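You operate a simulated robot arm through the tools that you are given. There is no shell and no other tool. Be economical: measure what you need, move in short steps, check, and stop when the job is done.

The job below is to be done with a simulated robot arm. You get a single attempt, and the scene is never put back.

Task
Take the blue edge clip from the top of the frame bench and leave it on top of the yellow wheel block. Fetch the foam pad and set it on the cardboard pad on the top of the frame bench. Put the small yellow block on the middle of the filler bench. The order is free.

The check looks at the end state, three seconds after you hand in, the way a careful person would. Anything else that was tipped, shoved, dropped, spilled or broken makes it a failure.

Robot
A 7-joint arm with a two-finger parallel gripper on a trunk, on a base that drives. Base frame: it is fixed to the floor where the robot stands at the start and does not move with it; the origin is under the middle of the robot, x ahead of it, y to its left, z up. Readings come in mm, degrees, newtons and seconds.
With the tool pointing down near the work surface it reaches from about 100 to 640 mm from the robot's upright axis, wherever it stands. Its first joint turns from -166.0 to 166.0 degrees. Places, roughly: cardboard pad (6x9x2 cm) [1200, -1900, 900]; foam pad (4x4x3 cm) [1100, -2100, 900]; middle of the filler bench (17x29 cm) [980, 8320, 840]; small yellow block (3x4x2 cm) [1300, 8800, 500]; yellow wheel block (6x5x7 cm) [1000, -100, 900]. Payload 1.57 kg.
The TCP is the grasp point between the finger pads, 30 mm short of the fingertips. In the tool frame z runs along the fingers and y along their closing line. The gripper opens to 80 mm. The fingers are 17 mm wide and 12 mm thick; the gripper's body (40 by 82 mm) begins 80 mm behind the TCP.
Orientation is that of the tool frame in the base frame, as [roll, pitch, yaw] about the fixed x, y, z axes, in that order (R = Rz(yaw) Ry(pitch) Rx(roll)). With the fingers straight down and closing along the base's y, the tool's x points along the base's -x, its y along +y and its z along -z.

Tools
- The arm moves only by the tool arm_command. Its argument "deltas" is a list of rows, each a list of 3 entries, a list of its own where there are three numbers: the shift along the tool's x, y, z in mm, then the turn, a rotation vector about the tool's x, y, z in degrees, then the opening in per cent of the stroke, from 0 (shut) to 100 (fully open). In form: [[[x, y, z], [ax, ay, az], hand], ...]. A call has 1 to 10 rows; each row is the pose to reach, as a shift and turn from the pose commanded when the call began, along the tool's axes at that moment. Each row takes 0.2 s and may step no farther than 50 mm and 8.6 degrees from the row before; otherwise, or with a gripper value out of range, the whole call is refused. Where a pose cannot be reached the arm comes as near as it can. A force on the tool above 40 N (or 10 N above the force at the start of the call, whichever is more), or a blocked arm, ends the call early, and 0.2 s more pass. The fingers move at their own pace (about 72 mm/s each) and stop on an object; they squeeze with about 34 N. The grip force told is the motor's: it shows also when the fingers shut on nothing. Time passes only in rows, and 0.2 s behind the last, so rows that repeat a pose let the fingers close. The reply holds the time, the measured pose of the TCP, the force on the tool along the base axes, the opening and the grip force, in the units named above and with some noise, with the torque about the TCP (base axes, N m) and any sound that the robot's microphone picked up.
- Cameras (640 x 400 px; columns grow to the right, rows downward): "scene" is now at [3.6, 109, 1455.3]; the picture's right is [-0.34, -0.94, 0.00], its down [-0.49, 0.17, -0.86] and it looks along [0.81, -0.29, -0.52] (base axes); focal length 260 px, centre (320, 200). "wrist" rides on the gripper at [72, -7, -122] in the tool frame; the picture's right is [0.09, 1.00, 0.00], its down [-0.84, 0.08, -0.54] and it looks along [-0.54, 0.05, 0.84] (tool axes); focal length 238 px, centre (320, 200). There is no depth. A picture from a camera that has moved, and an enlarged one, comes with that camera's place and axes in the base frame and with its lens.
- snapshot(camera): a new picture of that camera. No time passes.
- slide_trunk(by): slides the trunk up (or, below 0, down) by that many mm; the arm and the scene camera ride with it, the base frame stays. It gives what a move gives, with no picture.
- steer(legs): drives the robot by 1 to 6 legs, each [ahead, left, turn to the left] in mm, mm and degrees, along the robot's own axes; the way and the turn of a leg run together, so that a leg with both is an arc; at most 1500 mm and 180 degrees a leg. The arm and the cameras ride along, it lands a little off, and it stops where it bumps. It gives what a move gives.
- pan_tilt(pan, tilt): turns the head with the scene camera to pan (to the left, within 86 degrees either way) and tilt (down, from -29 to 69), counted from straight ahead of the robot. It gives what a move gives.
- zoom(camera, box): a new picture of the part [left, top, right, bottom] of that camera's present view, enlarged. No time passes.
- job_done(): hands the job in; it is judged then, once.

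Go step by step. Nothing tells you exact positions but the pictures and the camera data: compare them with the known pose of the tool, close in by small moves and look again before you grip or let go. The budget is 165 turns and 128 pictures, counting those below and the enlarged ones. Unless the task says otherwise, let go and move clear before handing in, and close with one line.

The tools are called after ">>>" by a JSON object that holds its "name" and its "arguments". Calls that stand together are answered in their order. arm_command: Moves the arm, as the interface text tells. Its arguments: {"type":"object","properties":{"deltas":{"type":"array","items":{"type":"array"}}},"required":["deltas"]} The other tools are called the same way: slide_trunk (by) slides the trunk up or down; steer (legs) drives the base; pan_tilt (pan, tilt) turns the head that bears the scene camera; snapshot (camera) takes a picture; zoom (camera, box) takes an enlarged picture of a part of a camera's view; job_done () hands the job in.

At the start:

```text
t: 0.0
position: [382.7, -146.4, 1148.0]
tool_rot: [180.0, -0.1, -180.0]
force: [0.4, 1.2, 0.8]
wrist_torque: [0.03, -0.01, 0.0]
width: 79.8
gripper_force: 0.1
trunk travel left (down, up): [-250.0, 230.0]
robot x, y, heading: [1.4, -1.5, -0.3]
head pan, tilt: [-19.8, 31.1]
```

scene: 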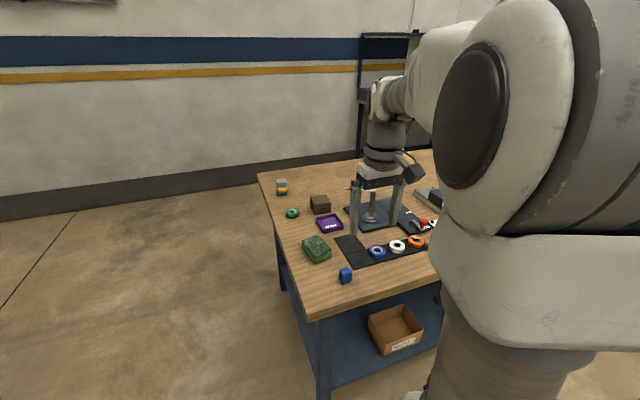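
wrist: 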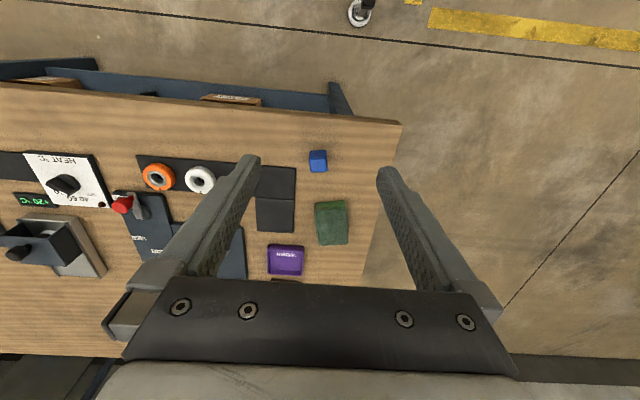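

I see a workbench ahead with wheels and blocks; the yellow item at its far left may be the yellow wheel block. I'll look closer and then look to the right, toward the frame bench.

>>> {"name": "zoom", "arguments": {"camera": "scene", "box": [250, 160, 450, 285]}}

>>> {"name": "pan_tilt", "arguments": {"pan": -80, "tilt": 20}}

>>> {"name": "snapshot", "arguments": {"camera": "scene"}}

>>> {"name": "pan_tilt", "arguments": {"pan": 70, "tilt": 10}}

>>> {"name": "snapshot", "arguments": {"camera": "scene"}}

```text
3.20 times, centred on (350, 222) of scene
camera zoom: at [3.6, 109.0, 1455.3], right [-0.34, -0.94, 0.0], down [-0.49, 0.17, -0.86], along [0.81, -0.29, -0.52], focal length 833 px, centre (224, 128)
```

zoom: 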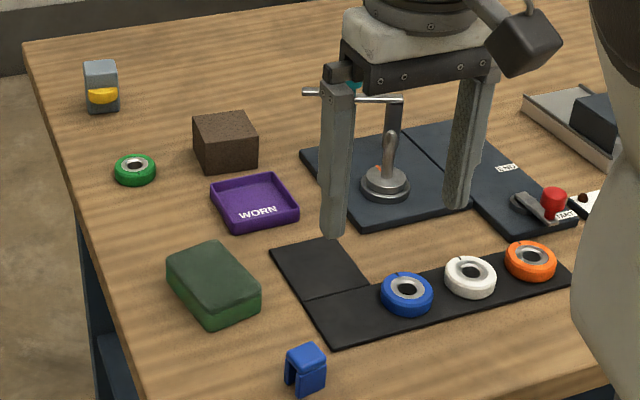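

```text
t: 1.3
position: [382.9, -146.2, 1146.7]
tool_rot: [-180.0, -0.1, 180.0]
force: [0.2, 0.2, -0.5]
wrist_torque: [-0.04, 0.0, 0.03]
width: 80.1
gripper_force: 0.1
trunk travel left (down, up): [-250.0, 230.0]
robot x, y, heading: [-1.3, -2.7, -0.4]
head pan, tilt: [-80.0, 20.0]
```

```text
124 pictures are left
camera scene: at [-64.9, 47.8, 1473.1], right [-0.98, -0.17, 0.0], down [-0.06, 0.34, -0.94], along [0.16, -0.93, -0.34], focal length 260 px, centre (320, 200)
```

scene: 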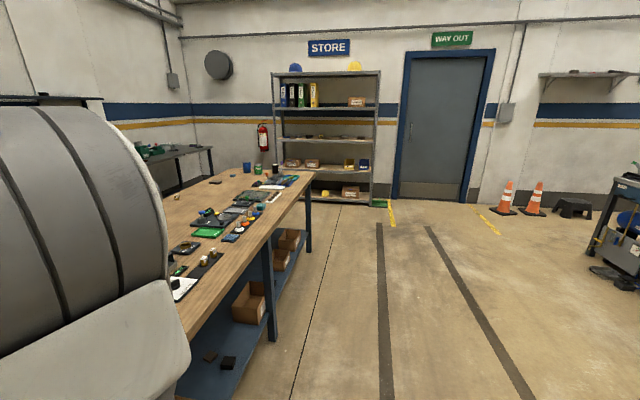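

```text
t: 3.6
position: [383.1, -145.1, 1148.0]
tool_rot: [179.9, 0.0, 180.0]
force: [-0.8, -0.6, -0.6]
wrist_torque: [0.0, -0.01, -0.01]
width: 79.6
gripper_force: 0.1
trunk travel left (down, up): [-250.0, 230.0]
robot x, y, heading: [-0.1, 0.2, 0.0]
head pan, tilt: [70.0, 10.0]
```

```text
123 pictures are left
camera scene: at [-49.3, 226.9, 1489.4], right [0.94, -0.34, 0.0], down [-0.06, -0.16, -0.98], along [0.34, 0.93, -0.17], focal length 260 px, centre (320, 200)
```

scene: 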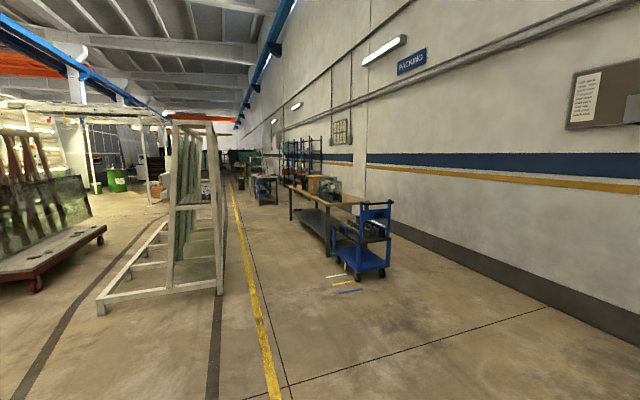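

The grey block with a yellow band matches [1000,-100,900], and there is a blue clip near [490,-143]. I need to find out which bench is the "frame bench", so I'll look along the bench to the right.

>>> {"name": "pan_tilt", "arguments": {"pan": -70, "tilt": 25}}

>>> {"name": "zoom", "arguments": {"camera": "scene", "box": [160, 80, 400, 230]}}

>>> {"name": "pan_tilt", "arguments": {"pan": 0, "tilt": 30}}

>>> {"name": "snapshot", "arguments": {"camera": "scene"}}

```text
t: 5.9
position: [382.8, -144.9, 1147.3]
tool_rot: [179.9, -0.1, -179.9]
force: [-0.5, -0.2, 0.8]
wrist_torque: [0.02, 0.01, 0.06]
width: 80.0
gripper_force: 0.0
trunk travel left (down, up): [-250.0, 230.0]
robot x, y, heading: [0.8, 0.5, 0.1]
head pan, tilt: [-70.0, 25.0]
```

```text
2.67 times, centred on (280, 155) of scene
camera zoom: at [-49.5, 52.9, 1465.0], right [-0.94, -0.34, 0.0], down [-0.14, 0.4, -0.91], along [0.31, -0.85, -0.42], focal length 694 px, centre (427, 320)
```

zoom: 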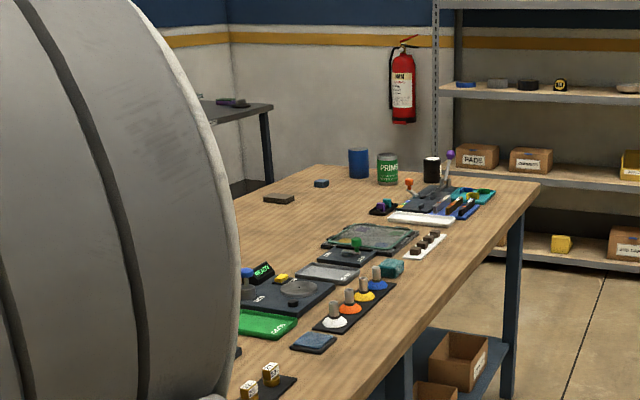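

```text
t: 7.3
position: [381.9, -147.0, 1146.0]
tool_rot: [180.0, -0.1, -180.0]
force: [0.0, -0.2, 0.0]
wrist_torque: [0.0, -0.01, 0.02]
width: 79.9
gripper_force: 0.0
trunk travel left (down, up): [-250.0, 230.0]
robot x, y, heading: [1.2, 2.1, -0.1]
head pan, tilt: [0.0, 30.0]
```

```text
121 pictures are left
camera scene: at [9.3, 139.4, 1457.1], right [0.0, -1.0, 0.0], down [-0.5, 0.0, -0.87], along [0.87, 0.0, -0.5], focal length 260 px, centre (320, 200)
```

scene: 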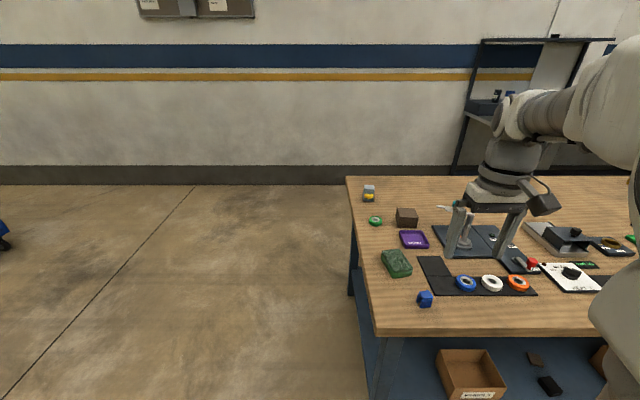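

The long bench ahead is taken as the frame bench: clip near [480,-141,880], wheel block on its left end, and the pads toward its far end. I bring the gripper above the clip for a closer look.

>>> {"name": "arm_command", "arguments": {"deltas": [[[-35, 2, 45], [0, 0, 0], 60], [[-70, 5, 90], [0, 0, 0], 60], [[-80, 5, 130], [0, 0, 0], 60]]}}

>>> {"name": "snapshot", "arguments": {"camera": "wrist"}}

>>> {"name": "zoom", "arguments": {"camera": "scene", "box": [360, 240, 500, 330]}}

```text
refused: row 1 steps farther than a row can; nothing moved
```

```text
120 pictures are left
camera wrist: at [311.9, -153.7, 1270.2], right [-0.09, 1.0, 0.0], down [0.84, 0.08, 0.54], along [0.54, 0.05, -0.84], focal length 238 px, centre (320, 200)
```

wrist: 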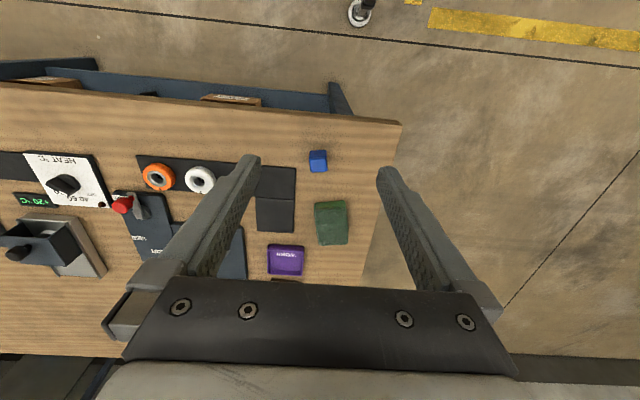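

```text
4.44 times, centred on (430, 285) of scene
camera zoom: at [9.3, 139.4, 1457.1], right [0.0, -1.0, 0.0], down [-0.5, 0.0, -0.87], along [0.87, 0.0, -0.5], focal length 1158 px, centre (-169, -178)
```

zoom: 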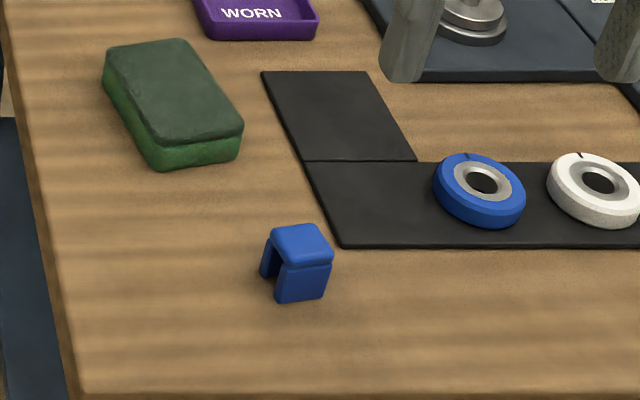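

Nothing moved because the row was too long. I'll go with shorter rows.

>>> {"name": "arm_command", "arguments": {"deltas": [[[-25, 1, 40], [0, 0, 0], 60], [[-50, 3, 80], [0, 0, 0], 60], [[-70, 4, 120], [0, 0, 0], 60], [[-80, 5, 135], [0, 0, 0], 60]]}}

>>> {"name": "snapshot", "arguments": {"camera": "wrist"}}

>>> {"name": "snapshot", "arguments": {"camera": "scene"}}

```text
t: 8.3
position: [465.2, -140.7, 1011.5]
tool_rot: [180.0, 0.0, -180.0]
force: [0.0, 0.2, -0.4]
wrist_torque: [-0.01, -0.01, -0.03]
width: 48.0
gripper_force: 0.1
trunk travel left (down, up): [-250.0, 230.0]
robot x, y, heading: [0.5, -0.2, 0.0]
head pan, tilt: [0.0, 30.0]
```

```text
118 pictures are left
camera wrist: at [393.8, -147.9, 1134.1], right [-0.09, 1.0, 0.0], down [0.84, 0.08, 0.54], along [0.54, 0.05, -0.84], focal length 238 px, centre (320, 200)
```

wrist: 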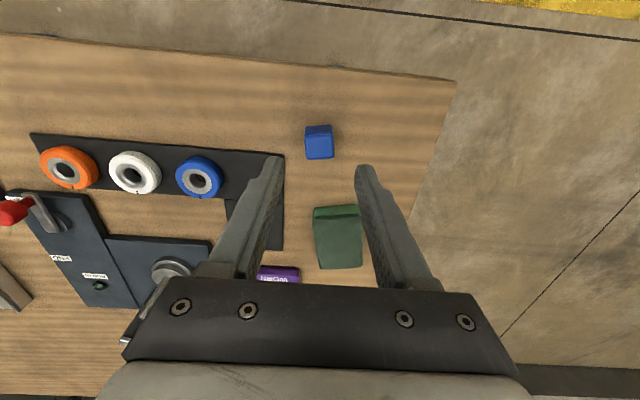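

```text
117 pictures are left
camera scene: at [9.4, 139.5, 1457.1], right [0.0, -1.0, 0.0], down [-0.5, 0.0, -0.87], along [0.87, 0.0, -0.5], focal length 260 px, centre (320, 200)
```

scene: 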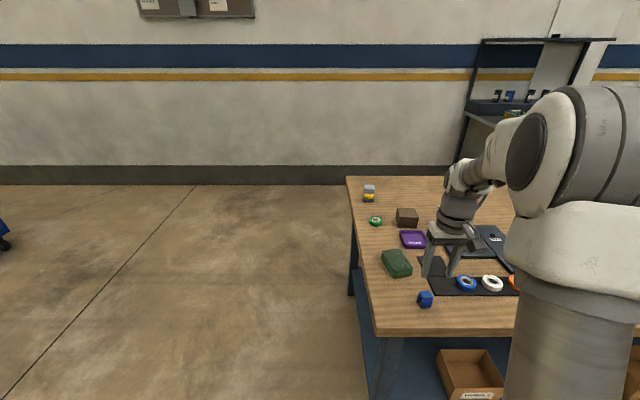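

The clip top is about [478,-140,900], roughly 29 mm wide and possibly turned ~10°. I zoom in to measure the turn.

>>> {"name": "zoom", "arguments": {"camera": "wrist", "box": [270, 100, 366, 160]}}

```text
6.67 times, centred on (318, 130) of wrist
camera zoom: at [393.8, -147.9, 1134.1], right [-0.09, 1.0, 0.0], down [0.84, 0.08, 0.54], along [0.54, 0.05, -0.84], focal length 1589 px, centre (333, 667)
```

zoom: 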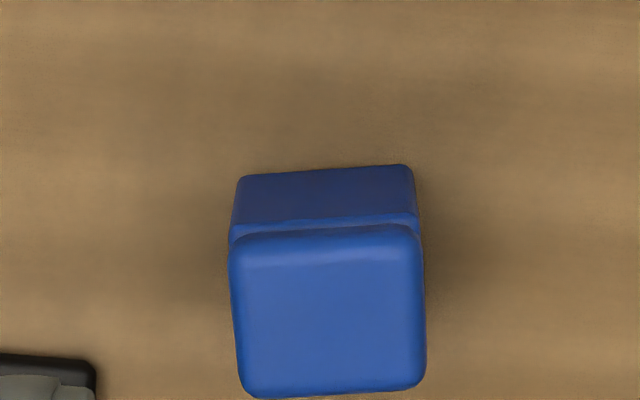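

The clip is about 28x26 mm, centred at [480,-141] and turned about +8°. I'll turn the gripper, move over it and descend part of the way.

>>> {"name": "arm_command", "arguments": {"deltas": [[[-8, 0, 20], [0, 0, -4], 60], [[-15, 0, 40], [0, 0, -8], 60], [[-15, 0, 65], [0, 0, -8], 60]]}}

>>> {"name": "snapshot", "arguments": {"camera": "wrist"}}

>>> {"name": "zoom", "arguments": {"camera": "scene", "box": [380, 230, 476, 320]}}

```text
t: 9.1
position: [477.0, -140.7, 946.9]
tool_rot: [180.0, 0.0, -172.0]
force: [-0.5, -0.2, -0.3]
wrist_torque: [-0.01, -0.02, -0.02]
width: 47.9
gripper_force: 0.1
trunk travel left (down, up): [-250.0, 230.0]
robot x, y, heading: [-3.9, -0.9, -0.1]
head pan, tilt: [0.0, 30.0]
```

```text
115 pictures are left
camera wrist: at [408.4, -158.0, 1069.8], right [-0.23, 0.97, 0.0], down [0.82, 0.19, 0.54], along [0.53, 0.12, -0.84], focal length 238 px, centre (320, 200)
```

wrist: 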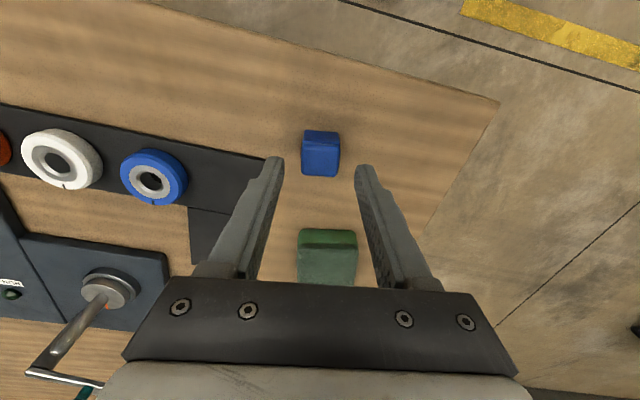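

```text
4.44 times, centred on (428, 275) of scene
camera zoom: at [9.3, 139.5, 1457.1], right [0.0, -1.0, 0.0], down [-0.5, 0.0, -0.87], along [0.87, 0.0, -0.5], focal length 1158 px, centre (-160, -133)
```

zoom: 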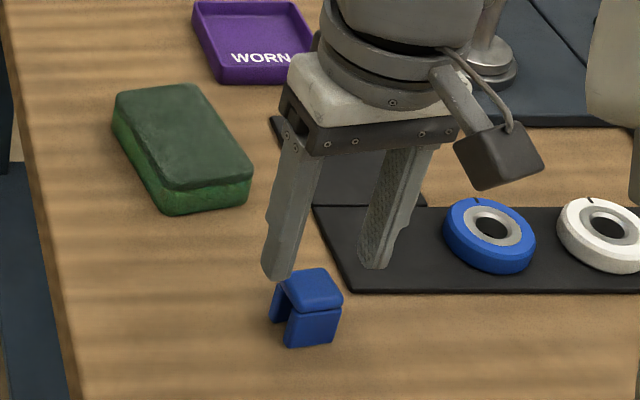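

The fingers straddle the clip well, so I descend so that the tips reach about z=880 and check before closing.

>>> {"name": "arm_command", "arguments": {"deltas": [[[-2, 0, 20], [0, 0, 0], 60], [[-2, 0, 38], [0, 0, 0], 60]]}}

>>> {"name": "zoom", "arguments": {"camera": "scene", "box": [380, 230, 476, 320]}}

```text
t: 9.7
position: [481.1, -140.2, 909.8]
tool_rot: [-180.0, -0.1, -172.0]
force: [1.4, -0.4, -0.1]
wrist_torque: [0.01, 0.02, -0.02]
width: 47.9
gripper_force: 0.1
trunk travel left (down, up): [-250.0, 230.0]
robot x, y, heading: [2.1, 3.5, -0.0]
head pan, tilt: [0.0, 30.0]
```

```text
4.44 times, centred on (428, 275) of scene
camera zoom: at [9.3, 139.5, 1457.1], right [0.0, -1.0, 0.0], down [-0.5, 0.0, -0.87], along [0.87, 0.0, -0.5], focal length 1158 px, centre (-160, -133)
```

zoom: 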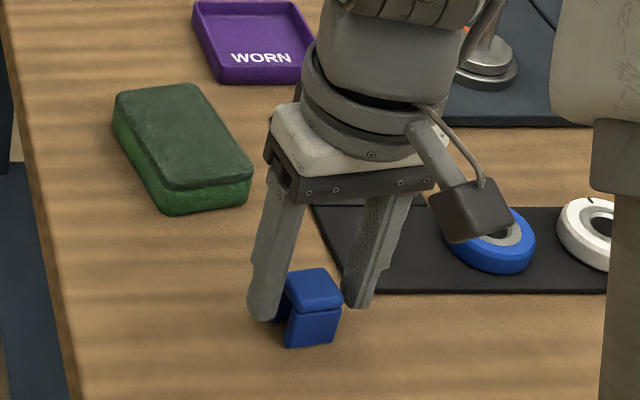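

The fingers flank the clip. I lower a few more mm and close.

>>> {"name": "arm_command", "arguments": {"deltas": [[[0, 0, 5], [0, 0, 0], 60], [[0, 0, 5], [0, 0, 0], 20], [[0, 0, 5], [0, 0, 0], 20], [[0, 0, 5], [0, 0, 0], 20]]}}

>>> {"name": "snapshot", "arguments": {"camera": "wrist"}}

```text
t: 10.7
position: [477.5, -140.4, 904.9]
tool_rot: [-179.9, 0.0, -172.1]
force: [0.0, -0.4, 0.3]
wrist_torque: [-0.01, -0.01, 0.02]
width: 28.8
gripper_force: 34.2
trunk travel left (down, up): [-250.0, 230.0]
robot x, y, heading: [-3.9, -0.4, 0.0]
head pan, tilt: [0.0, 30.0]
```

```text
112 pictures are left
camera wrist: at [410.0, -157.3, 1027.0], right [-0.23, 0.97, 0.0], down [0.82, 0.19, 0.54], along [0.53, 0.12, -0.84], focal length 238 px, centre (320, 200)
```

wrist: 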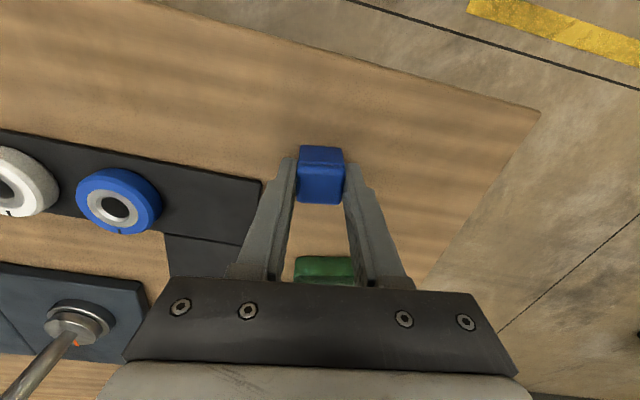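

The clip is gripped at 28.8 mm width. I lift it high above the bench.

>>> {"name": "arm_command", "arguments": {"deltas": [[[0, 0, -10], [0, 0, 0], 20], [[0, 0, -45], [0, 0, 0], 20], [[0, 0, -90], [0, 0, 0], 20], [[20, 0, -135], [0, 0, 0], 20], [[55, 0, -165], [0, 0, 0], 20], [[85, 0, -200], [0, 0, 0], 20]]}}

>>> {"name": "snapshot", "arguments": {"camera": "wrist"}}

>>> {"name": "pan_tilt", "arguments": {"pan": 40, "tilt": 30}}

>>> {"name": "snapshot", "arguments": {"camera": "scene"}}

```text
t: 12.1
position: [397.6, -150.4, 1105.5]
tool_rot: [180.0, 0.0, -171.9]
force: [0.1, 0.1, -0.6]
wrist_torque: [-0.03, 0.02, -0.01]
width: 28.8
gripper_force: 34.2
trunk travel left (down, up): [-250.0, 230.0]
robot x, y, heading: [0.8, 0.3, -0.1]
head pan, tilt: [0.0, 30.0]
```

```text
111 pictures are left
camera wrist: at [327.7, -167.3, 1229.4], right [-0.23, 0.97, 0.0], down [0.82, 0.19, 0.54], along [0.53, 0.12, -0.84], focal length 238 px, centre (320, 200)
```

wrist: 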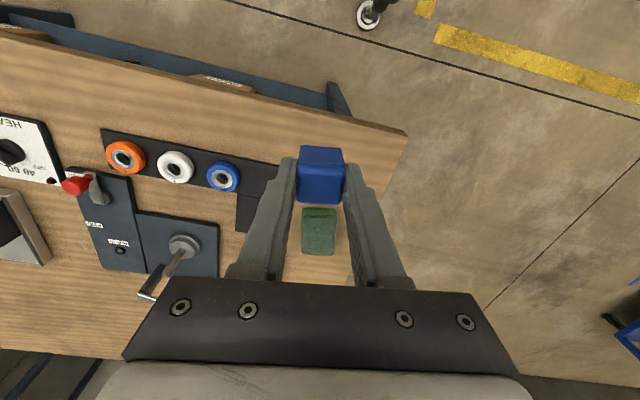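

```text
t: 13.2
position: [397.4, -151.9, 1105.9]
tool_rot: [-180.0, 0.0, -172.1]
force: [0.0, -0.5, -0.3]
wrist_torque: [0.04, 0.03, 0.01]
width: 28.8
gripper_force: 34.0
trunk travel left (down, up): [-250.0, 230.0]
robot x, y, heading: [3.4, 2.8, 0.0]
head pan, tilt: [40.0, 30.0]
```

```text
110 pictures are left
camera scene: at [-11.8, 197.6, 1457.1], right [0.64, -0.77, 0.0], down [-0.38, -0.32, -0.87], along [0.66, 0.56, -0.5], focal length 260 px, centre (320, 200)
```

scene: 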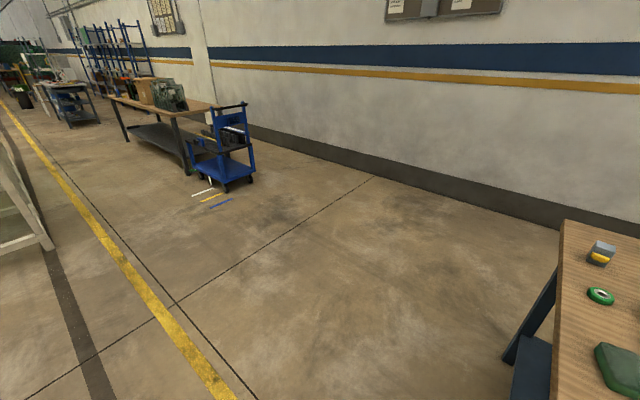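

The floor left of the bench is free. I drive around to the bench's left end, facing along it, with the clip held high.

>>> {"name": "steer", "arguments": {"legs": [[0, 600, 0], [985, 0, 0], [0, 0, -90]]}}

>>> {"name": "pan_tilt", "arguments": {"pan": 0, "tilt": 30}}

>>> {"name": "snapshot", "arguments": {"camera": "scene"}}

>>> {"name": "snapshot", "arguments": {"camera": "wrist"}}

```text
t: 29.6
position: [825.6, 225.2, 1105.0]
tool_rot: [180.0, 0.0, 99.0]
force: [0.8, 0.1, -0.4]
wrist_torque: [-0.04, 0.05, 0.01]
width: 28.6
gripper_force: 34.1
trunk travel left (down, up): [-250.0, 230.0]
robot x, y, heading: [966.8, 624.9, -88.9]
head pan, tilt: [40.0, 30.0]
```

```text
t: 30.7
position: [826.0, 226.5, 1105.0]
tool_rot: [-179.9, 0.1, 99.1]
force: [-0.5, 0.3, -0.3]
wrist_torque: [-0.01, -0.02, 0.03]
width: 29.0
gripper_force: 33.7
trunk travel left (down, up): [-250.0, 230.0]
robot x, y, heading: [967.7, 626.6, -88.9]
head pan, tilt: [0.0, 30.0]
```

```text
109 pictures are left
camera scene: at [1108.0, 617.7, 1457.1], right [-1.0, -0.02, 0.0], down [-0.01, 0.5, -0.87], along [0.02, -0.87, -0.5], focal length 260 px, centre (320, 200)
```

scene: 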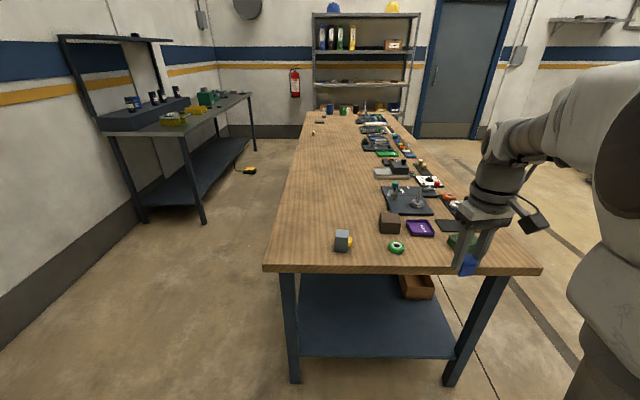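

```text
108 pictures are left
camera wrist: at [809.2, 295.5, 1229.1], right [0.97, 0.25, 0.0], down [0.21, -0.81, 0.54], along [0.13, -0.53, -0.84], focal length 238 px, centre (320, 200)
```

wrist: 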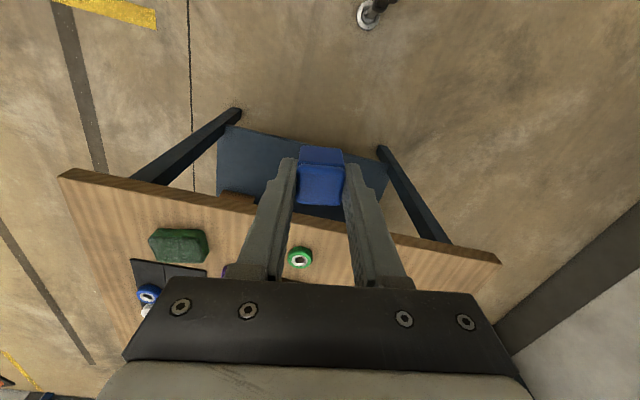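

The grey block with a yellow wheel on its side sits near the back-left. I zoom in on it.

>>> {"name": "zoom", "arguments": {"camera": "scene", "box": [310, 210, 422, 280]}}

>>> {"name": "steer", "arguments": {"legs": [[170, 0, 0]]}}

>>> {"name": "pan_tilt", "arguments": {"pan": 0, "tilt": 45}}

>>> {"name": "snapshot", "arguments": {"camera": "scene"}}

```text
5.71 times, centred on (366, 245) of scene
camera zoom: at [1108.0, 617.7, 1457.1], right [-1.0, -0.02, 0.0], down [-0.01, 0.5, -0.87], along [0.02, -0.87, -0.5], focal length 1488 px, centre (57, -57)
```

zoom: 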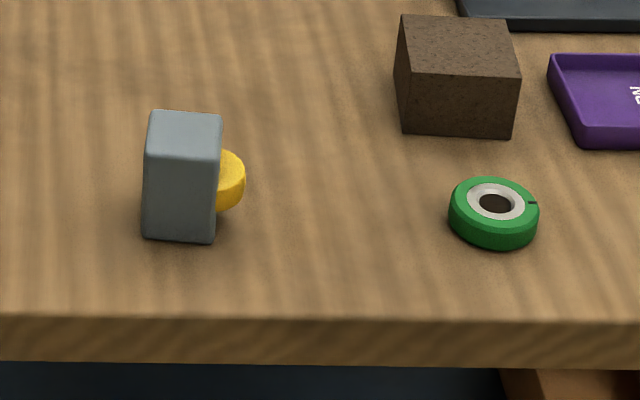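

```text
t: 32.4
position: [830.3, 57.0, 1105.5]
tool_rot: [179.9, -0.1, 99.0]
force: [0.6, 0.6, -0.1]
wrist_torque: [-0.01, -0.02, -0.01]
width: 28.8
gripper_force: 34.0
trunk travel left (down, up): [-250.0, 230.0]
robot x, y, heading: [975.0, 454.2, -89.2]
head pan, tilt: [0.0, 30.0]
```

```text
t: 33.2
position: [830.3, 55.7, 1106.0]
tool_rot: [-179.9, 0.0, 99.1]
force: [0.6, 0.5, -0.4]
wrist_torque: [0.0, -0.03, 0.01]
width: 28.9
gripper_force: 34.2
trunk travel left (down, up): [-250.0, 230.0]
robot x, y, heading: [974.2, 457.7, -89.1]
head pan, tilt: [0.0, 45.0]
```

```text
106 pictures are left
camera scene: at [1110.9, 456.8, 1434.5], right [-1.0, -0.02, 0.0], down [-0.01, 0.71, -0.71], along [0.01, -0.71, -0.71], focal length 260 px, centre (320, 200)
```

scene: 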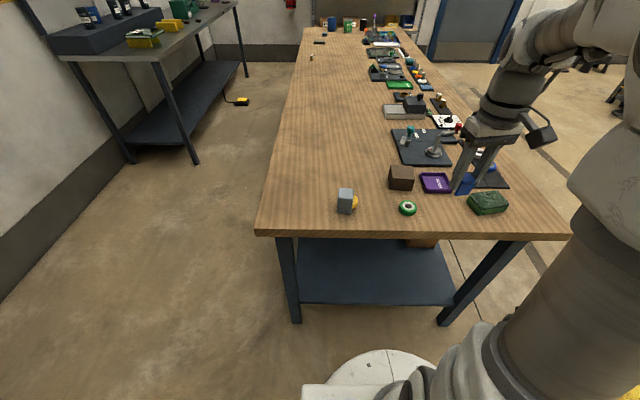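

The wheel block is near [1044,-72], a grey body about 45 mm wide with a yellow wheel on its -x side. I move the clip above it at the same height, straightening the gripper.

>>> {"name": "arm_command", "arguments": {"deltas": [[[-27, 32, 0], [0, 0, 3], 20], [[-54, 64, 0], [0, 0, 6], 20], [[-81, 95, 0], [0, 0, 9], 20], [[-108, 127, 0], [0, 0, 9], 20], [[-125, 159, 0], [0, 0, 9], 20], [[-130, 191, 0], [0, 0, 9], 20]]}}

>>> {"name": "snapshot", "arguments": {"camera": "wrist"}}

>>> {"name": "snapshot", "arguments": {"camera": "scene"}}

```text
t: 34.6
position: [1042.6, -44.7, 1106.5]
tool_rot: [180.0, 0.0, 90.1]
force: [0.3, -0.6, 1.0]
wrist_torque: [-0.02, -0.02, -0.01]
width: 28.7
gripper_force: 34.1
trunk travel left (down, up): [-250.0, 230.0]
robot x, y, heading: [972.5, 453.4, -88.8]
head pan, tilt: [0.0, 45.0]
```

```text
105 pictures are left
camera wrist: at [1036.7, 27.3, 1229.5], right [1.0, 0.09, 0.0], down [0.08, -0.84, 0.54], along [0.05, -0.54, -0.84], focal length 238 px, centre (320, 200)
```

wrist: 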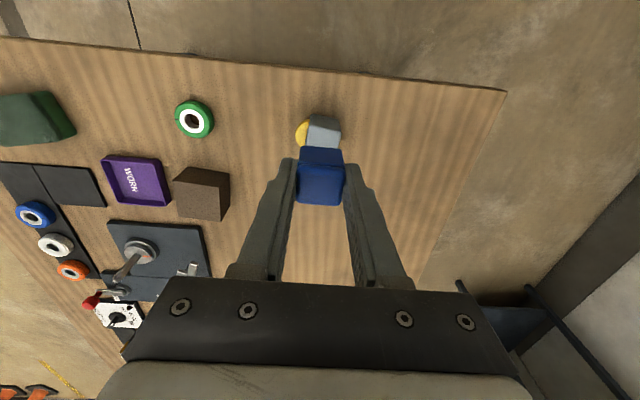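

```text
104 pictures are left
camera scene: at [1110.8, 456.8, 1434.4], right [-1.0, -0.02, 0.0], down [-0.01, 0.71, -0.71], along [0.01, -0.71, -0.71], focal length 260 px, centre (320, 200)
```

scene: 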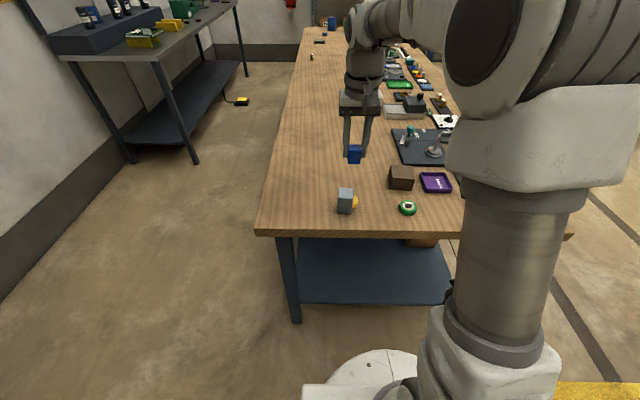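

I zoom both views to place the block's top precisely.

>>> {"name": "zoom", "arguments": {"camera": "wrist", "box": [280, 100, 376, 160]}}

>>> {"name": "zoom", "arguments": {"camera": "scene", "box": [306, 130, 434, 210]}}

>>> {"name": "zoom", "arguments": {"camera": "scene", "box": [306, 170, 402, 230]}}

```text
6.67 times, centred on (328, 130) of wrist
camera zoom: at [1036.7, 27.3, 1229.5], right [1.0, 0.09, 0.0], down [0.08, -0.84, 0.54], along [0.05, -0.54, -0.84], focal length 1589 px, centre (267, 667)
```

zoom: 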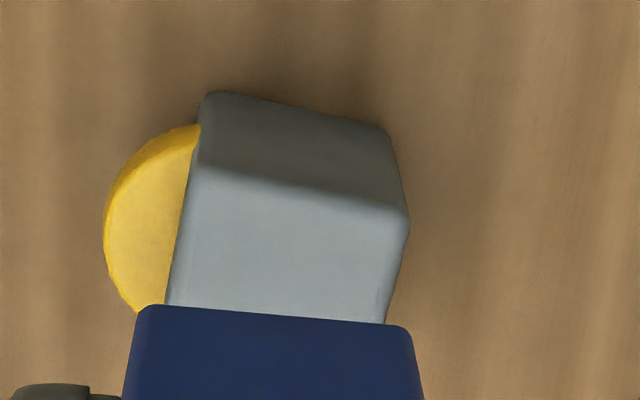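

```text
5.00 times, centred on (370, 170) of scene
camera zoom: at [1110.8, 456.8, 1434.4], right [-1.0, -0.02, 0.0], down [-0.01, 0.71, -0.71], along [0.01, -0.71, -0.71], focal length 1302 px, centre (70, 350)
```

zoom: 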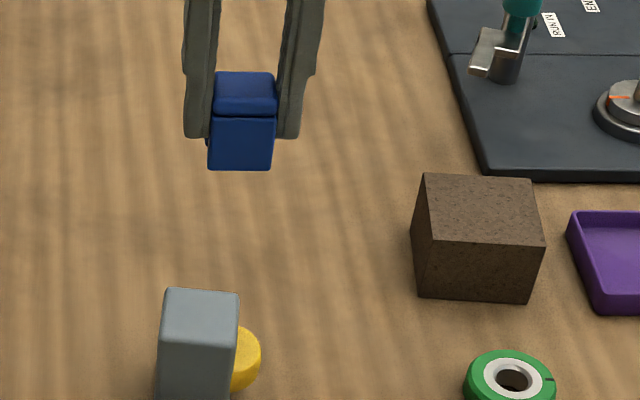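

```text
6.67 times, centred on (354, 200) of scene
camera zoom: at [1110.8, 456.8, 1434.4], right [-1.0, -0.02, 0.0], down [-0.01, 0.71, -0.71], along [0.01, -0.71, -0.71], focal length 1736 px, centre (93, 200)
```

zoom: 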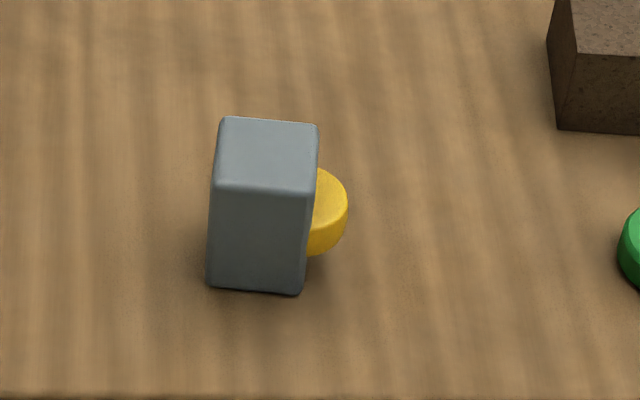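

Block top centre is about [1045,-83], z≈923, turned about -8°; the clip's bottom hangs about 40 mm below the TCP. I move over it, turn, and lower to a small gap.

>>> {"name": "arm_command", "arguments": {"deltas": [[[-19, 1, 20], [0, 0, 4], 20], [[-38, 3, 50], [0, 0, 8], 20], [[-38, 3, 90], [0, 0, 8], 20], [[-38, 3, 118], [0, 0, 8], 20]]}}

>>> {"name": "zoom", "arguments": {"camera": "scene", "box": [306, 170, 402, 230]}}

>>> {"name": "snapshot", "arguments": {"camera": "wrist"}}

```text
t: 35.6
position: [1043.2, -80.0, 989.3]
tool_rot: [179.9, 0.1, 82.0]
force: [-0.2, -0.3, -0.2]
wrist_torque: [-0.01, -0.01, 0.02]
width: 28.7
gripper_force: 33.7
trunk travel left (down, up): [-250.0, 230.0]
robot x, y, heading: [973.9, 454.6, -88.8]
head pan, tilt: [0.0, 45.0]
```

```text
6.67 times, centred on (354, 200) of scene
camera zoom: at [1110.9, 456.9, 1434.5], right [-1.0, -0.02, 0.0], down [-0.01, 0.71, -0.71], along [0.01, -0.71, -0.71], focal length 1736 px, centre (93, 200)
```

zoom: 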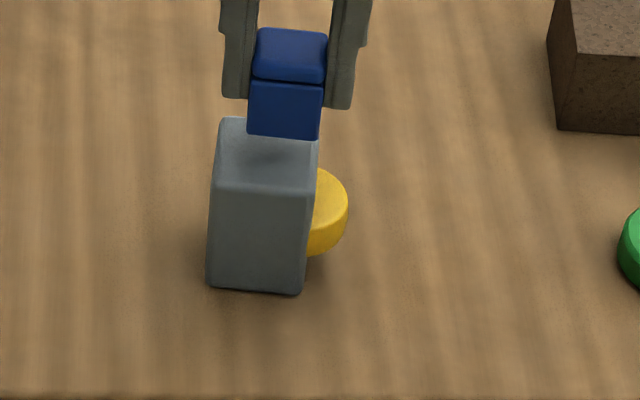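

```text
99 pictures are left
camera wrist: at [1047.2, -8.3, 1111.3], right [1.0, -0.05, 0.0], down [-0.04, -0.84, 0.54], along [-0.03, -0.54, -0.84], focal length 238 px, centre (320, 200)
```

wrist: 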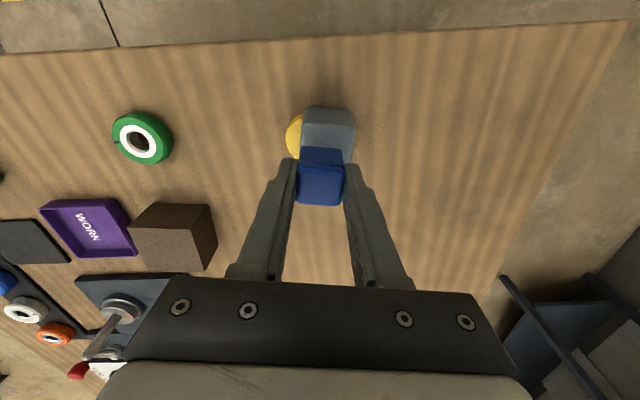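

The clip needs about 6 mm more toward +x. I correct and lower most of the remaining gap.

>>> {"name": "arm_command", "arguments": {"deltas": [[[-2, 6, 0], [0, 0, 0], 20], [[-2, 6, 8], [0, 0, 0], 20], [[-2, 6, 15], [0, 0, 0], 20]]}}

>>> {"name": "zoom", "arguments": {"camera": "scene", "box": [306, 170, 402, 230]}}

>>> {"name": "zoom", "arguments": {"camera": "wrist", "box": [260, 90, 388, 210]}}

```text
t: 36.4
position: [1047.6, -83.3, 972.8]
tool_rot: [180.0, 0.1, 82.2]
force: [0.0, 0.2, -0.3]
wrist_torque: [0.01, 0.01, -0.01]
width: 28.9
gripper_force: 33.7
trunk travel left (down, up): [-250.0, 230.0]
robot x, y, heading: [971.8, 455.3, -88.9]
head pan, tilt: [0.0, 45.0]
```

```text
6.67 times, centred on (354, 200) of scene
camera zoom: at [1110.9, 456.9, 1434.4], right [-1.0, -0.02, 0.0], down [-0.01, 0.71, -0.71], along [0.01, -0.71, -0.71], focal length 1736 px, centre (93, 200)
```

zoom: 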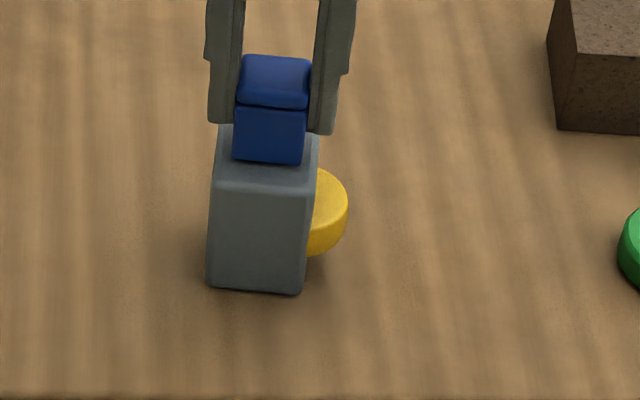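

```text
3.33 times, centred on (324, 150) of wrist
camera zoom: at [1052.2, -10.9, 1095.0], right [1.0, -0.05, 0.0], down [-0.04, -0.84, 0.54], along [-0.03, -0.54, -0.84], focal length 794 px, centre (307, 367)
```

zoom: 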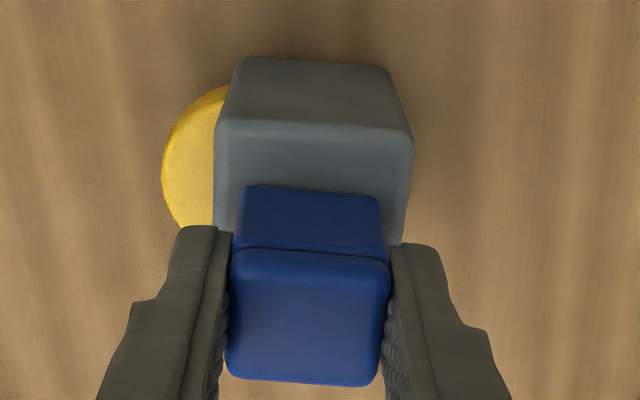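

Alignment is good. I lower in small steps until contact.

>>> {"name": "arm_command", "arguments": {"deltas": [[[0, 0, 3], [0, 0, 0], 20], [[0, 0, 5], [0, 0, 0], 20], [[0, 0, 7], [0, 0, 0], 20], [[0, 0, 9], [0, 0, 0], 20]]}}

>>> {"name": "zoom", "arguments": {"camera": "scene", "box": [306, 170, 402, 230]}}

```text
t: 37.4
position: [1047.8, -83.3, 967.2]
tool_rot: [179.9, 0.4, 82.1]
force: [-0.3, 3.2, 27.1]
wrist_torque: [0.1, 0.05, -0.02]
width: 29.0
gripper_force: 34.2
trunk travel left (down, up): [-250.0, 230.0]
robot x, y, heading: [973.4, 452.3, -88.7]
head pan, tilt: [0.0, 45.0]
```

```text
6.67 times, centred on (354, 200) of scene
camera zoom: at [1110.7, 458.9, 1434.7], right [-1.0, -0.02, 0.0], down [-0.01, 0.71, -0.71], along [0.01, -0.71, -0.71], focal length 1736 px, centre (93, 200)
```

zoom: 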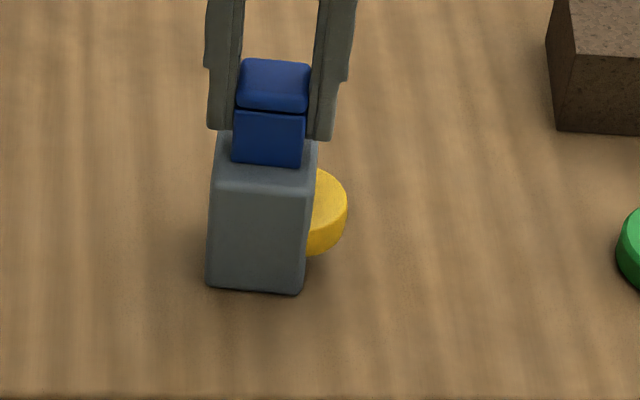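

Contact is felt at z≈967. I relieve the press, open the fingers and go straight up.

>>> {"name": "arm_command", "arguments": {"deltas": [[[0, 0, -4], [0, 0, 0], 20], [[0, 0, -4], [0, 0, 0], 55], [[0, 0, -4], [0, 0, 0], 55], [[0, 0, -4], [0, 0, 0], 55], [[0, 0, -20], [0, 0, 0], 55], [[0, 0, -60], [0, 0, 0], 55], [[0, 0, -105], [0, 0, 0], 55], [[20, 0, -145], [0, 0, 0], 55]]}}

>>> {"name": "zoom", "arguments": {"camera": "scene", "box": [306, 150, 434, 230]}}

>>> {"name": "snapshot", "arguments": {"camera": "wrist"}}

```text
t: 39.2
position: [1050.8, -62.4, 1109.3]
tool_rot: [-180.0, 0.0, 82.2]
force: [0.1, -0.7, 0.4]
wrist_torque: [0.05, -0.03, 0.0]
width: 44.0
gripper_force: 0.0
trunk travel left (down, up): [-250.0, 230.0]
robot x, y, heading: [971.4, 456.7, -88.9]
head pan, tilt: [0.0, 45.0]
```

```text
5.00 times, centred on (370, 190) of scene
camera zoom: at [1110.9, 456.7, 1434.4], right [-1.0, -0.02, 0.0], down [-0.01, 0.71, -0.71], along [0.01, -0.71, -0.71], focal length 1302 px, centre (70, 250)
```

zoom: 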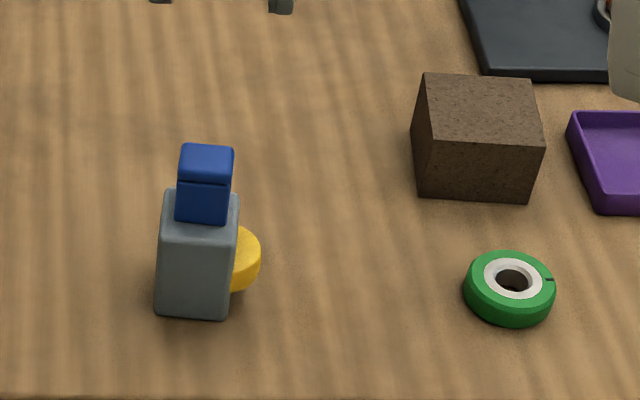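

```text
94 pictures are left
camera wrist: at [1054.9, 8.9, 1232.9], right [1.0, -0.05, 0.0], down [-0.04, -0.84, 0.54], along [-0.02, -0.54, -0.84], focal length 238 px, centre (320, 200)
```

wrist: 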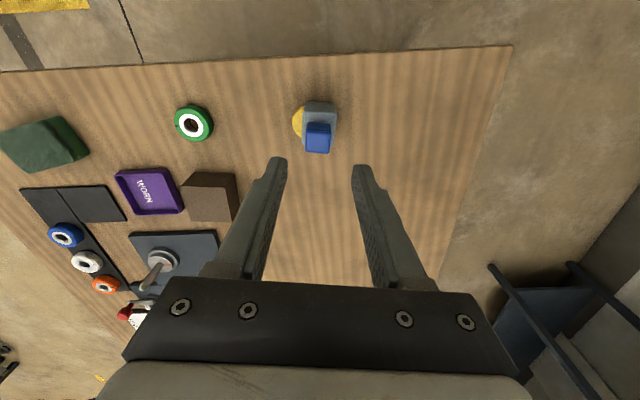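

The clip sits squarely on the block. Next I back out and drive along the aisle behind the bench (about 1270 to 2240 in x) to the foam pad.

>>> {"name": "arm_command", "arguments": {"deltas": [[[40, -20, -20], [0, 0, 0], 100], [[80, -40, -30], [0, 0, 0], 100], [[120, -60, -30], [0, 0, 0], 100]]}}

>>> {"name": "steer", "arguments": {"legs": [[-150, 0, -1.1], [0, 750, 0], [1200, 0, 0]]}}

>>> {"name": "pan_tilt", "arguments": {"pan": -20, "tilt": 40}}

>>> {"name": "snapshot", "arguments": {"camera": "scene"}}

```text
t: 40.0
position: [1007.9, 62.2, 1140.4]
tool_rot: [180.0, 0.0, 82.2]
force: [-1.1, 0.0, -0.5]
wrist_torque: [0.01, -0.02, 0.03]
width: 80.3
gripper_force: 0.0
trunk travel left (down, up): [-250.0, 230.0]
robot x, y, heading: [972.2, 456.1, -88.8]
head pan, tilt: [0.0, 45.0]
```

```text
t: 55.2
position: [1754.5, -1014.0, 1140.1]
tool_rot: [179.9, 0.0, 80.5]
force: [0.2, 0.8, 1.2]
wrist_torque: [-0.02, -0.02, -0.01]
width: 80.1
gripper_force: 0.1
trunk travel left (down, up): [-250.0, 230.0]
robot x, y, heading: [1729.7, -618.8, -90.3]
head pan, tilt: [0.0, 45.0]
```

```text
t: 56.0
position: [1754.8, -1013.8, 1139.9]
tool_rot: [-180.0, 0.0, 80.5]
force: [-0.2, 0.2, 0.3]
wrist_torque: [0.01, -0.04, 0.02]
width: 79.7
gripper_force: 0.0
trunk travel left (down, up): [-250.0, 230.0]
robot x, y, heading: [1730.2, -618.4, -90.2]
head pan, tilt: [-20.0, 40.0]
```

```text
93 pictures are left
camera scene: at [1838.8, -620.6, 1441.7], right [-0.94, 0.35, 0.0], down [0.23, 0.6, -0.77], along [-0.27, -0.72, -0.64], focal length 260 px, centre (320, 200)
```

scene: 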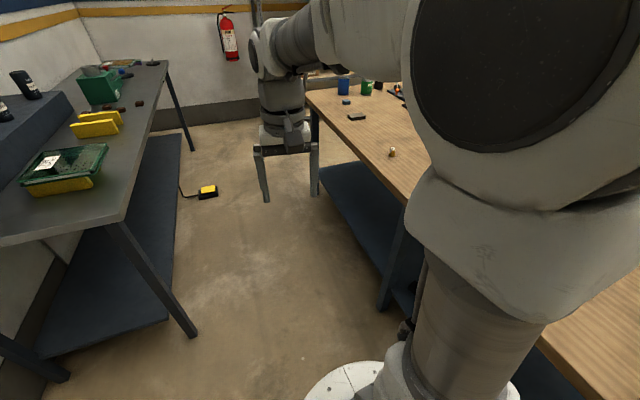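

The aisle is clear. I continue to y≈-2000 and turn to face the bench.

>>> {"name": "steer", "arguments": {"legs": [[1380, 0, 0], [0, 0, -90]]}}

>>> {"name": "pan_tilt", "arguments": {"pan": 0, "tilt": 45}}

>>> {"name": "snapshot", "arguments": {"camera": "scene"}}

>>> {"name": "snapshot", "arguments": {"camera": "wrist"}}

```text
t: 70.3
position: [1286.2, -1975.7, 1140.1]
tool_rot: [-180.0, 0.0, -13.3]
force: [-0.3, -0.2, 0.4]
wrist_torque: [-0.03, 0.0, 0.02]
width: 79.9
gripper_force: 0.1
trunk travel left (down, up): [-250.0, 230.0]
robot x, y, heading: [1680.8, -1974.7, 176.0]
head pan, tilt: [-20.0, 40.0]
```

```text
t: 71.1
position: [1286.9, -1976.0, 1140.9]
tool_rot: [180.0, 0.0, -13.3]
force: [0.0, 0.3, 0.0]
wrist_torque: [0.02, 0.0, 0.01]
width: 80.0
gripper_force: 0.1
trunk travel left (down, up): [-250.0, 230.0]
robot x, y, heading: [1682.2, -1974.9, 175.5]
head pan, tilt: [0.0, 45.0]
```

```text
92 pictures are left
camera scene: at [1669.0, -2116.3, 1434.5], right [0.08, 1.0, 0.0], down [0.7, -0.05, -0.71], along [-0.71, 0.05, -0.71], focal length 260 px, centre (320, 200)
```

scene: 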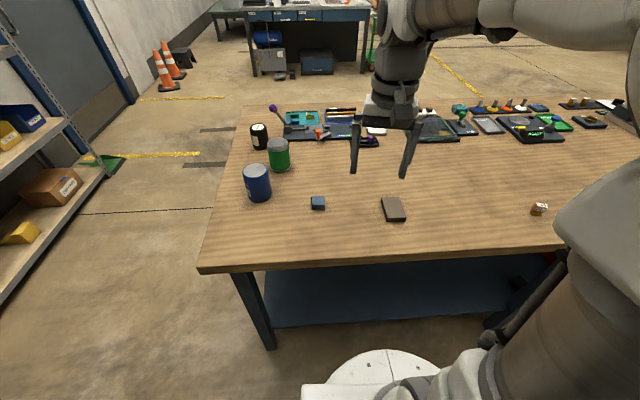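

```text
91 pictures are left
camera wrist: at [1358.9, -1986.9, 1263.4], right [-0.14, -0.99, 0.0], down [-0.83, 0.12, 0.54], along [-0.54, 0.08, -0.84], focal length 238 px, centre (320, 200)
```

wrist: 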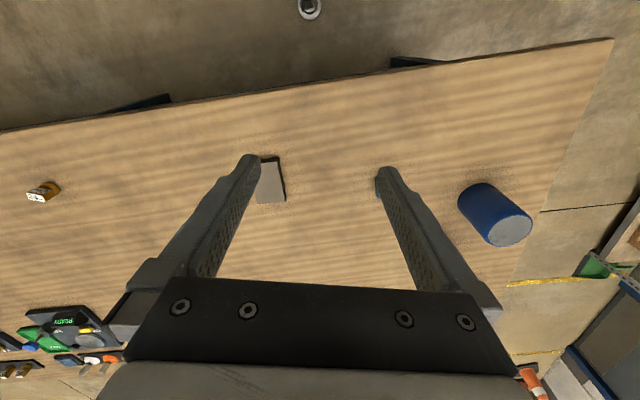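

The small blue pad is near [1136,-2087] and the cardboard pad near [1169,-1868], both within reach. I zoom on both.

>>> {"name": "zoom", "arguments": {"camera": "scene", "box": [280, 170, 440, 250]}}

>>> {"name": "arm_command", "arguments": {"deltas": [[[-25, -28, 0], [0, 0, 0], 100], [[-50, -56, 0], [0, 0, 0], 100], [[-75, -80, 10], [0, 0, 0], 100], [[-90, -100, 40], [0, 0, 0], 100]]}}

>>> {"name": "snapshot", "arguments": {"camera": "wrist"}}

```text
4.00 times, centred on (360, 210) of scene
camera zoom: at [1669.0, -2116.3, 1434.5], right [0.08, 1.0, 0.0], down [0.7, -0.05, -0.71], along [-0.71, 0.05, -0.71], focal length 1042 px, centre (160, 160)
```

zoom: 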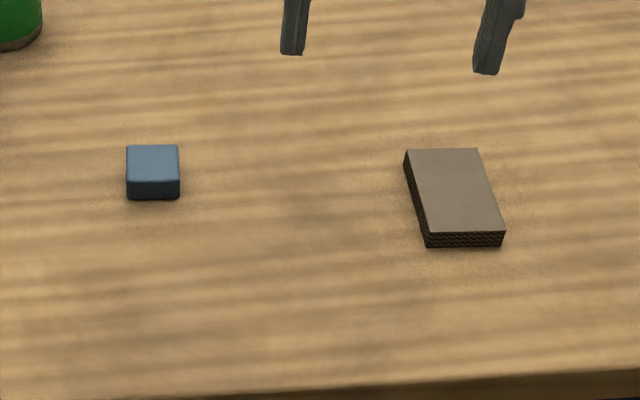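

```text
t: 72.1
position: [1224.9, -1858.2, 1102.3]
tool_rot: [-180.0, 0.0, -13.3]
force: [0.9, -0.1, -0.5]
wrist_torque: [0.0, 0.0, 0.02]
width: 79.8
gripper_force: 0.1
trunk travel left (down, up): [-250.0, 230.0]
robot x, y, heading: [1681.9, -1978.0, 175.8]
head pan, tilt: [0.0, 45.0]
```

```text
89 pictures are left
camera wrist: at [1297.3, -1869.0, 1225.0], right [-0.14, -0.99, 0.0], down [-0.83, 0.12, 0.54], along [-0.54, 0.08, -0.84], focal length 238 px, centre (320, 200)
```

wrist: 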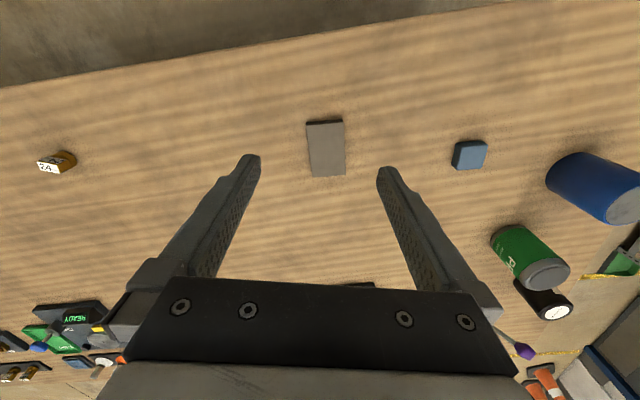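

That moved toward the cardboard rather than the foam, which is harmless; I use this view to measure both pads.

>>> {"name": "zoom", "arguments": {"camera": "wrist", "box": [290, 80, 498, 210]}}

```text
3.08 times, centred on (394, 145) of wrist
camera zoom: at [1297.3, -1869.0, 1225.0], right [-0.14, -0.99, 0.0], down [-0.83, 0.12, 0.54], along [-0.54, 0.08, -0.84], focal length 733 px, centre (92, 369)
```

zoom: 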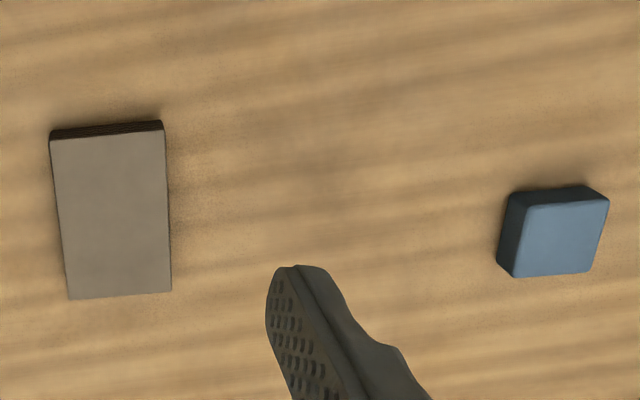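

Foam pad: top centre ≈[1124,-2076,888], turned about -3.4°. Cardboard: centre ≈[1162,-1860], top ≈882, same turn. I move above the foam pad.

>>> {"name": "arm_command", "arguments": {"deltas": [[[-7, 34, 15], [0, 0, -3], 80], [[-14, 68, 30], [0, 0, -6], 80], [[-21, 102, 45], [0, 0, -9.9], 80], [[-28, 136, 60], [0, 0, -9.9], 80], [[-35, 170, 75], [0, 0, -9.9], 80], [[-42, 203, 90], [0, 0, -9.9], 80], [[-48, 235, 105], [0, 0, -9.9], 80]]}}

>>> {"name": "snapshot", "arguments": {"camera": "wrist"}}

>>> {"name": "zoom", "arguments": {"camera": "scene", "box": [250, 150, 410, 250]}}

```text
t: 73.7
position: [1121.6, -2078.1, 995.8]
tool_rot: [180.0, 0.0, -3.4]
force: [0.2, -0.4, 0.3]
wrist_torque: [0.0, 0.01, 0.01]
width: 64.0
gripper_force: 0.1
trunk travel left (down, up): [-250.0, 230.0]
robot x, y, heading: [1682.6, -1972.1, 176.0]
head pan, tilt: [0.0, 45.0]
```

```text
87 pictures are left
camera wrist: at [1194.4, -2075.8, 1118.9], right [0.03, -1.0, 0.0], down [-0.84, -0.03, 0.54], along [-0.54, -0.02, -0.84], focal length 238 px, centre (320, 200)
```

wrist: 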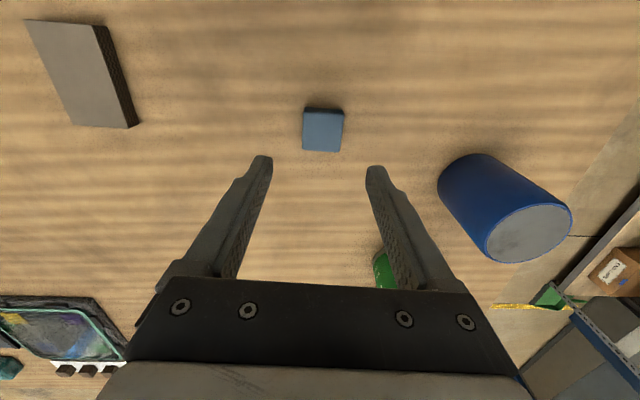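

```text
4.00 times, centred on (330, 200) of scene
camera zoom: at [1669.1, -2116.3, 1434.5], right [0.07, 1.0, 0.0], down [0.71, -0.05, -0.71], along [-0.71, 0.05, -0.71], focal length 1042 px, centre (280, 200)
```

zoom: 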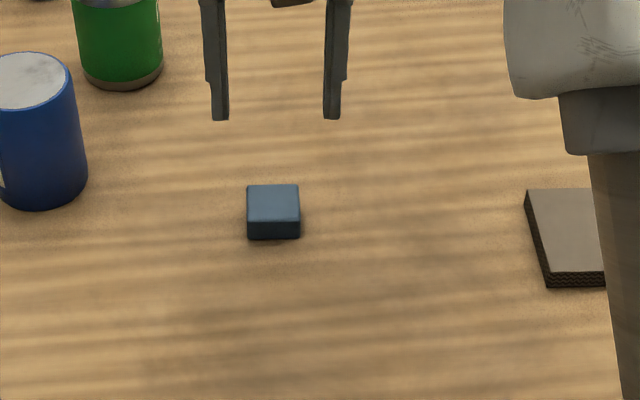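

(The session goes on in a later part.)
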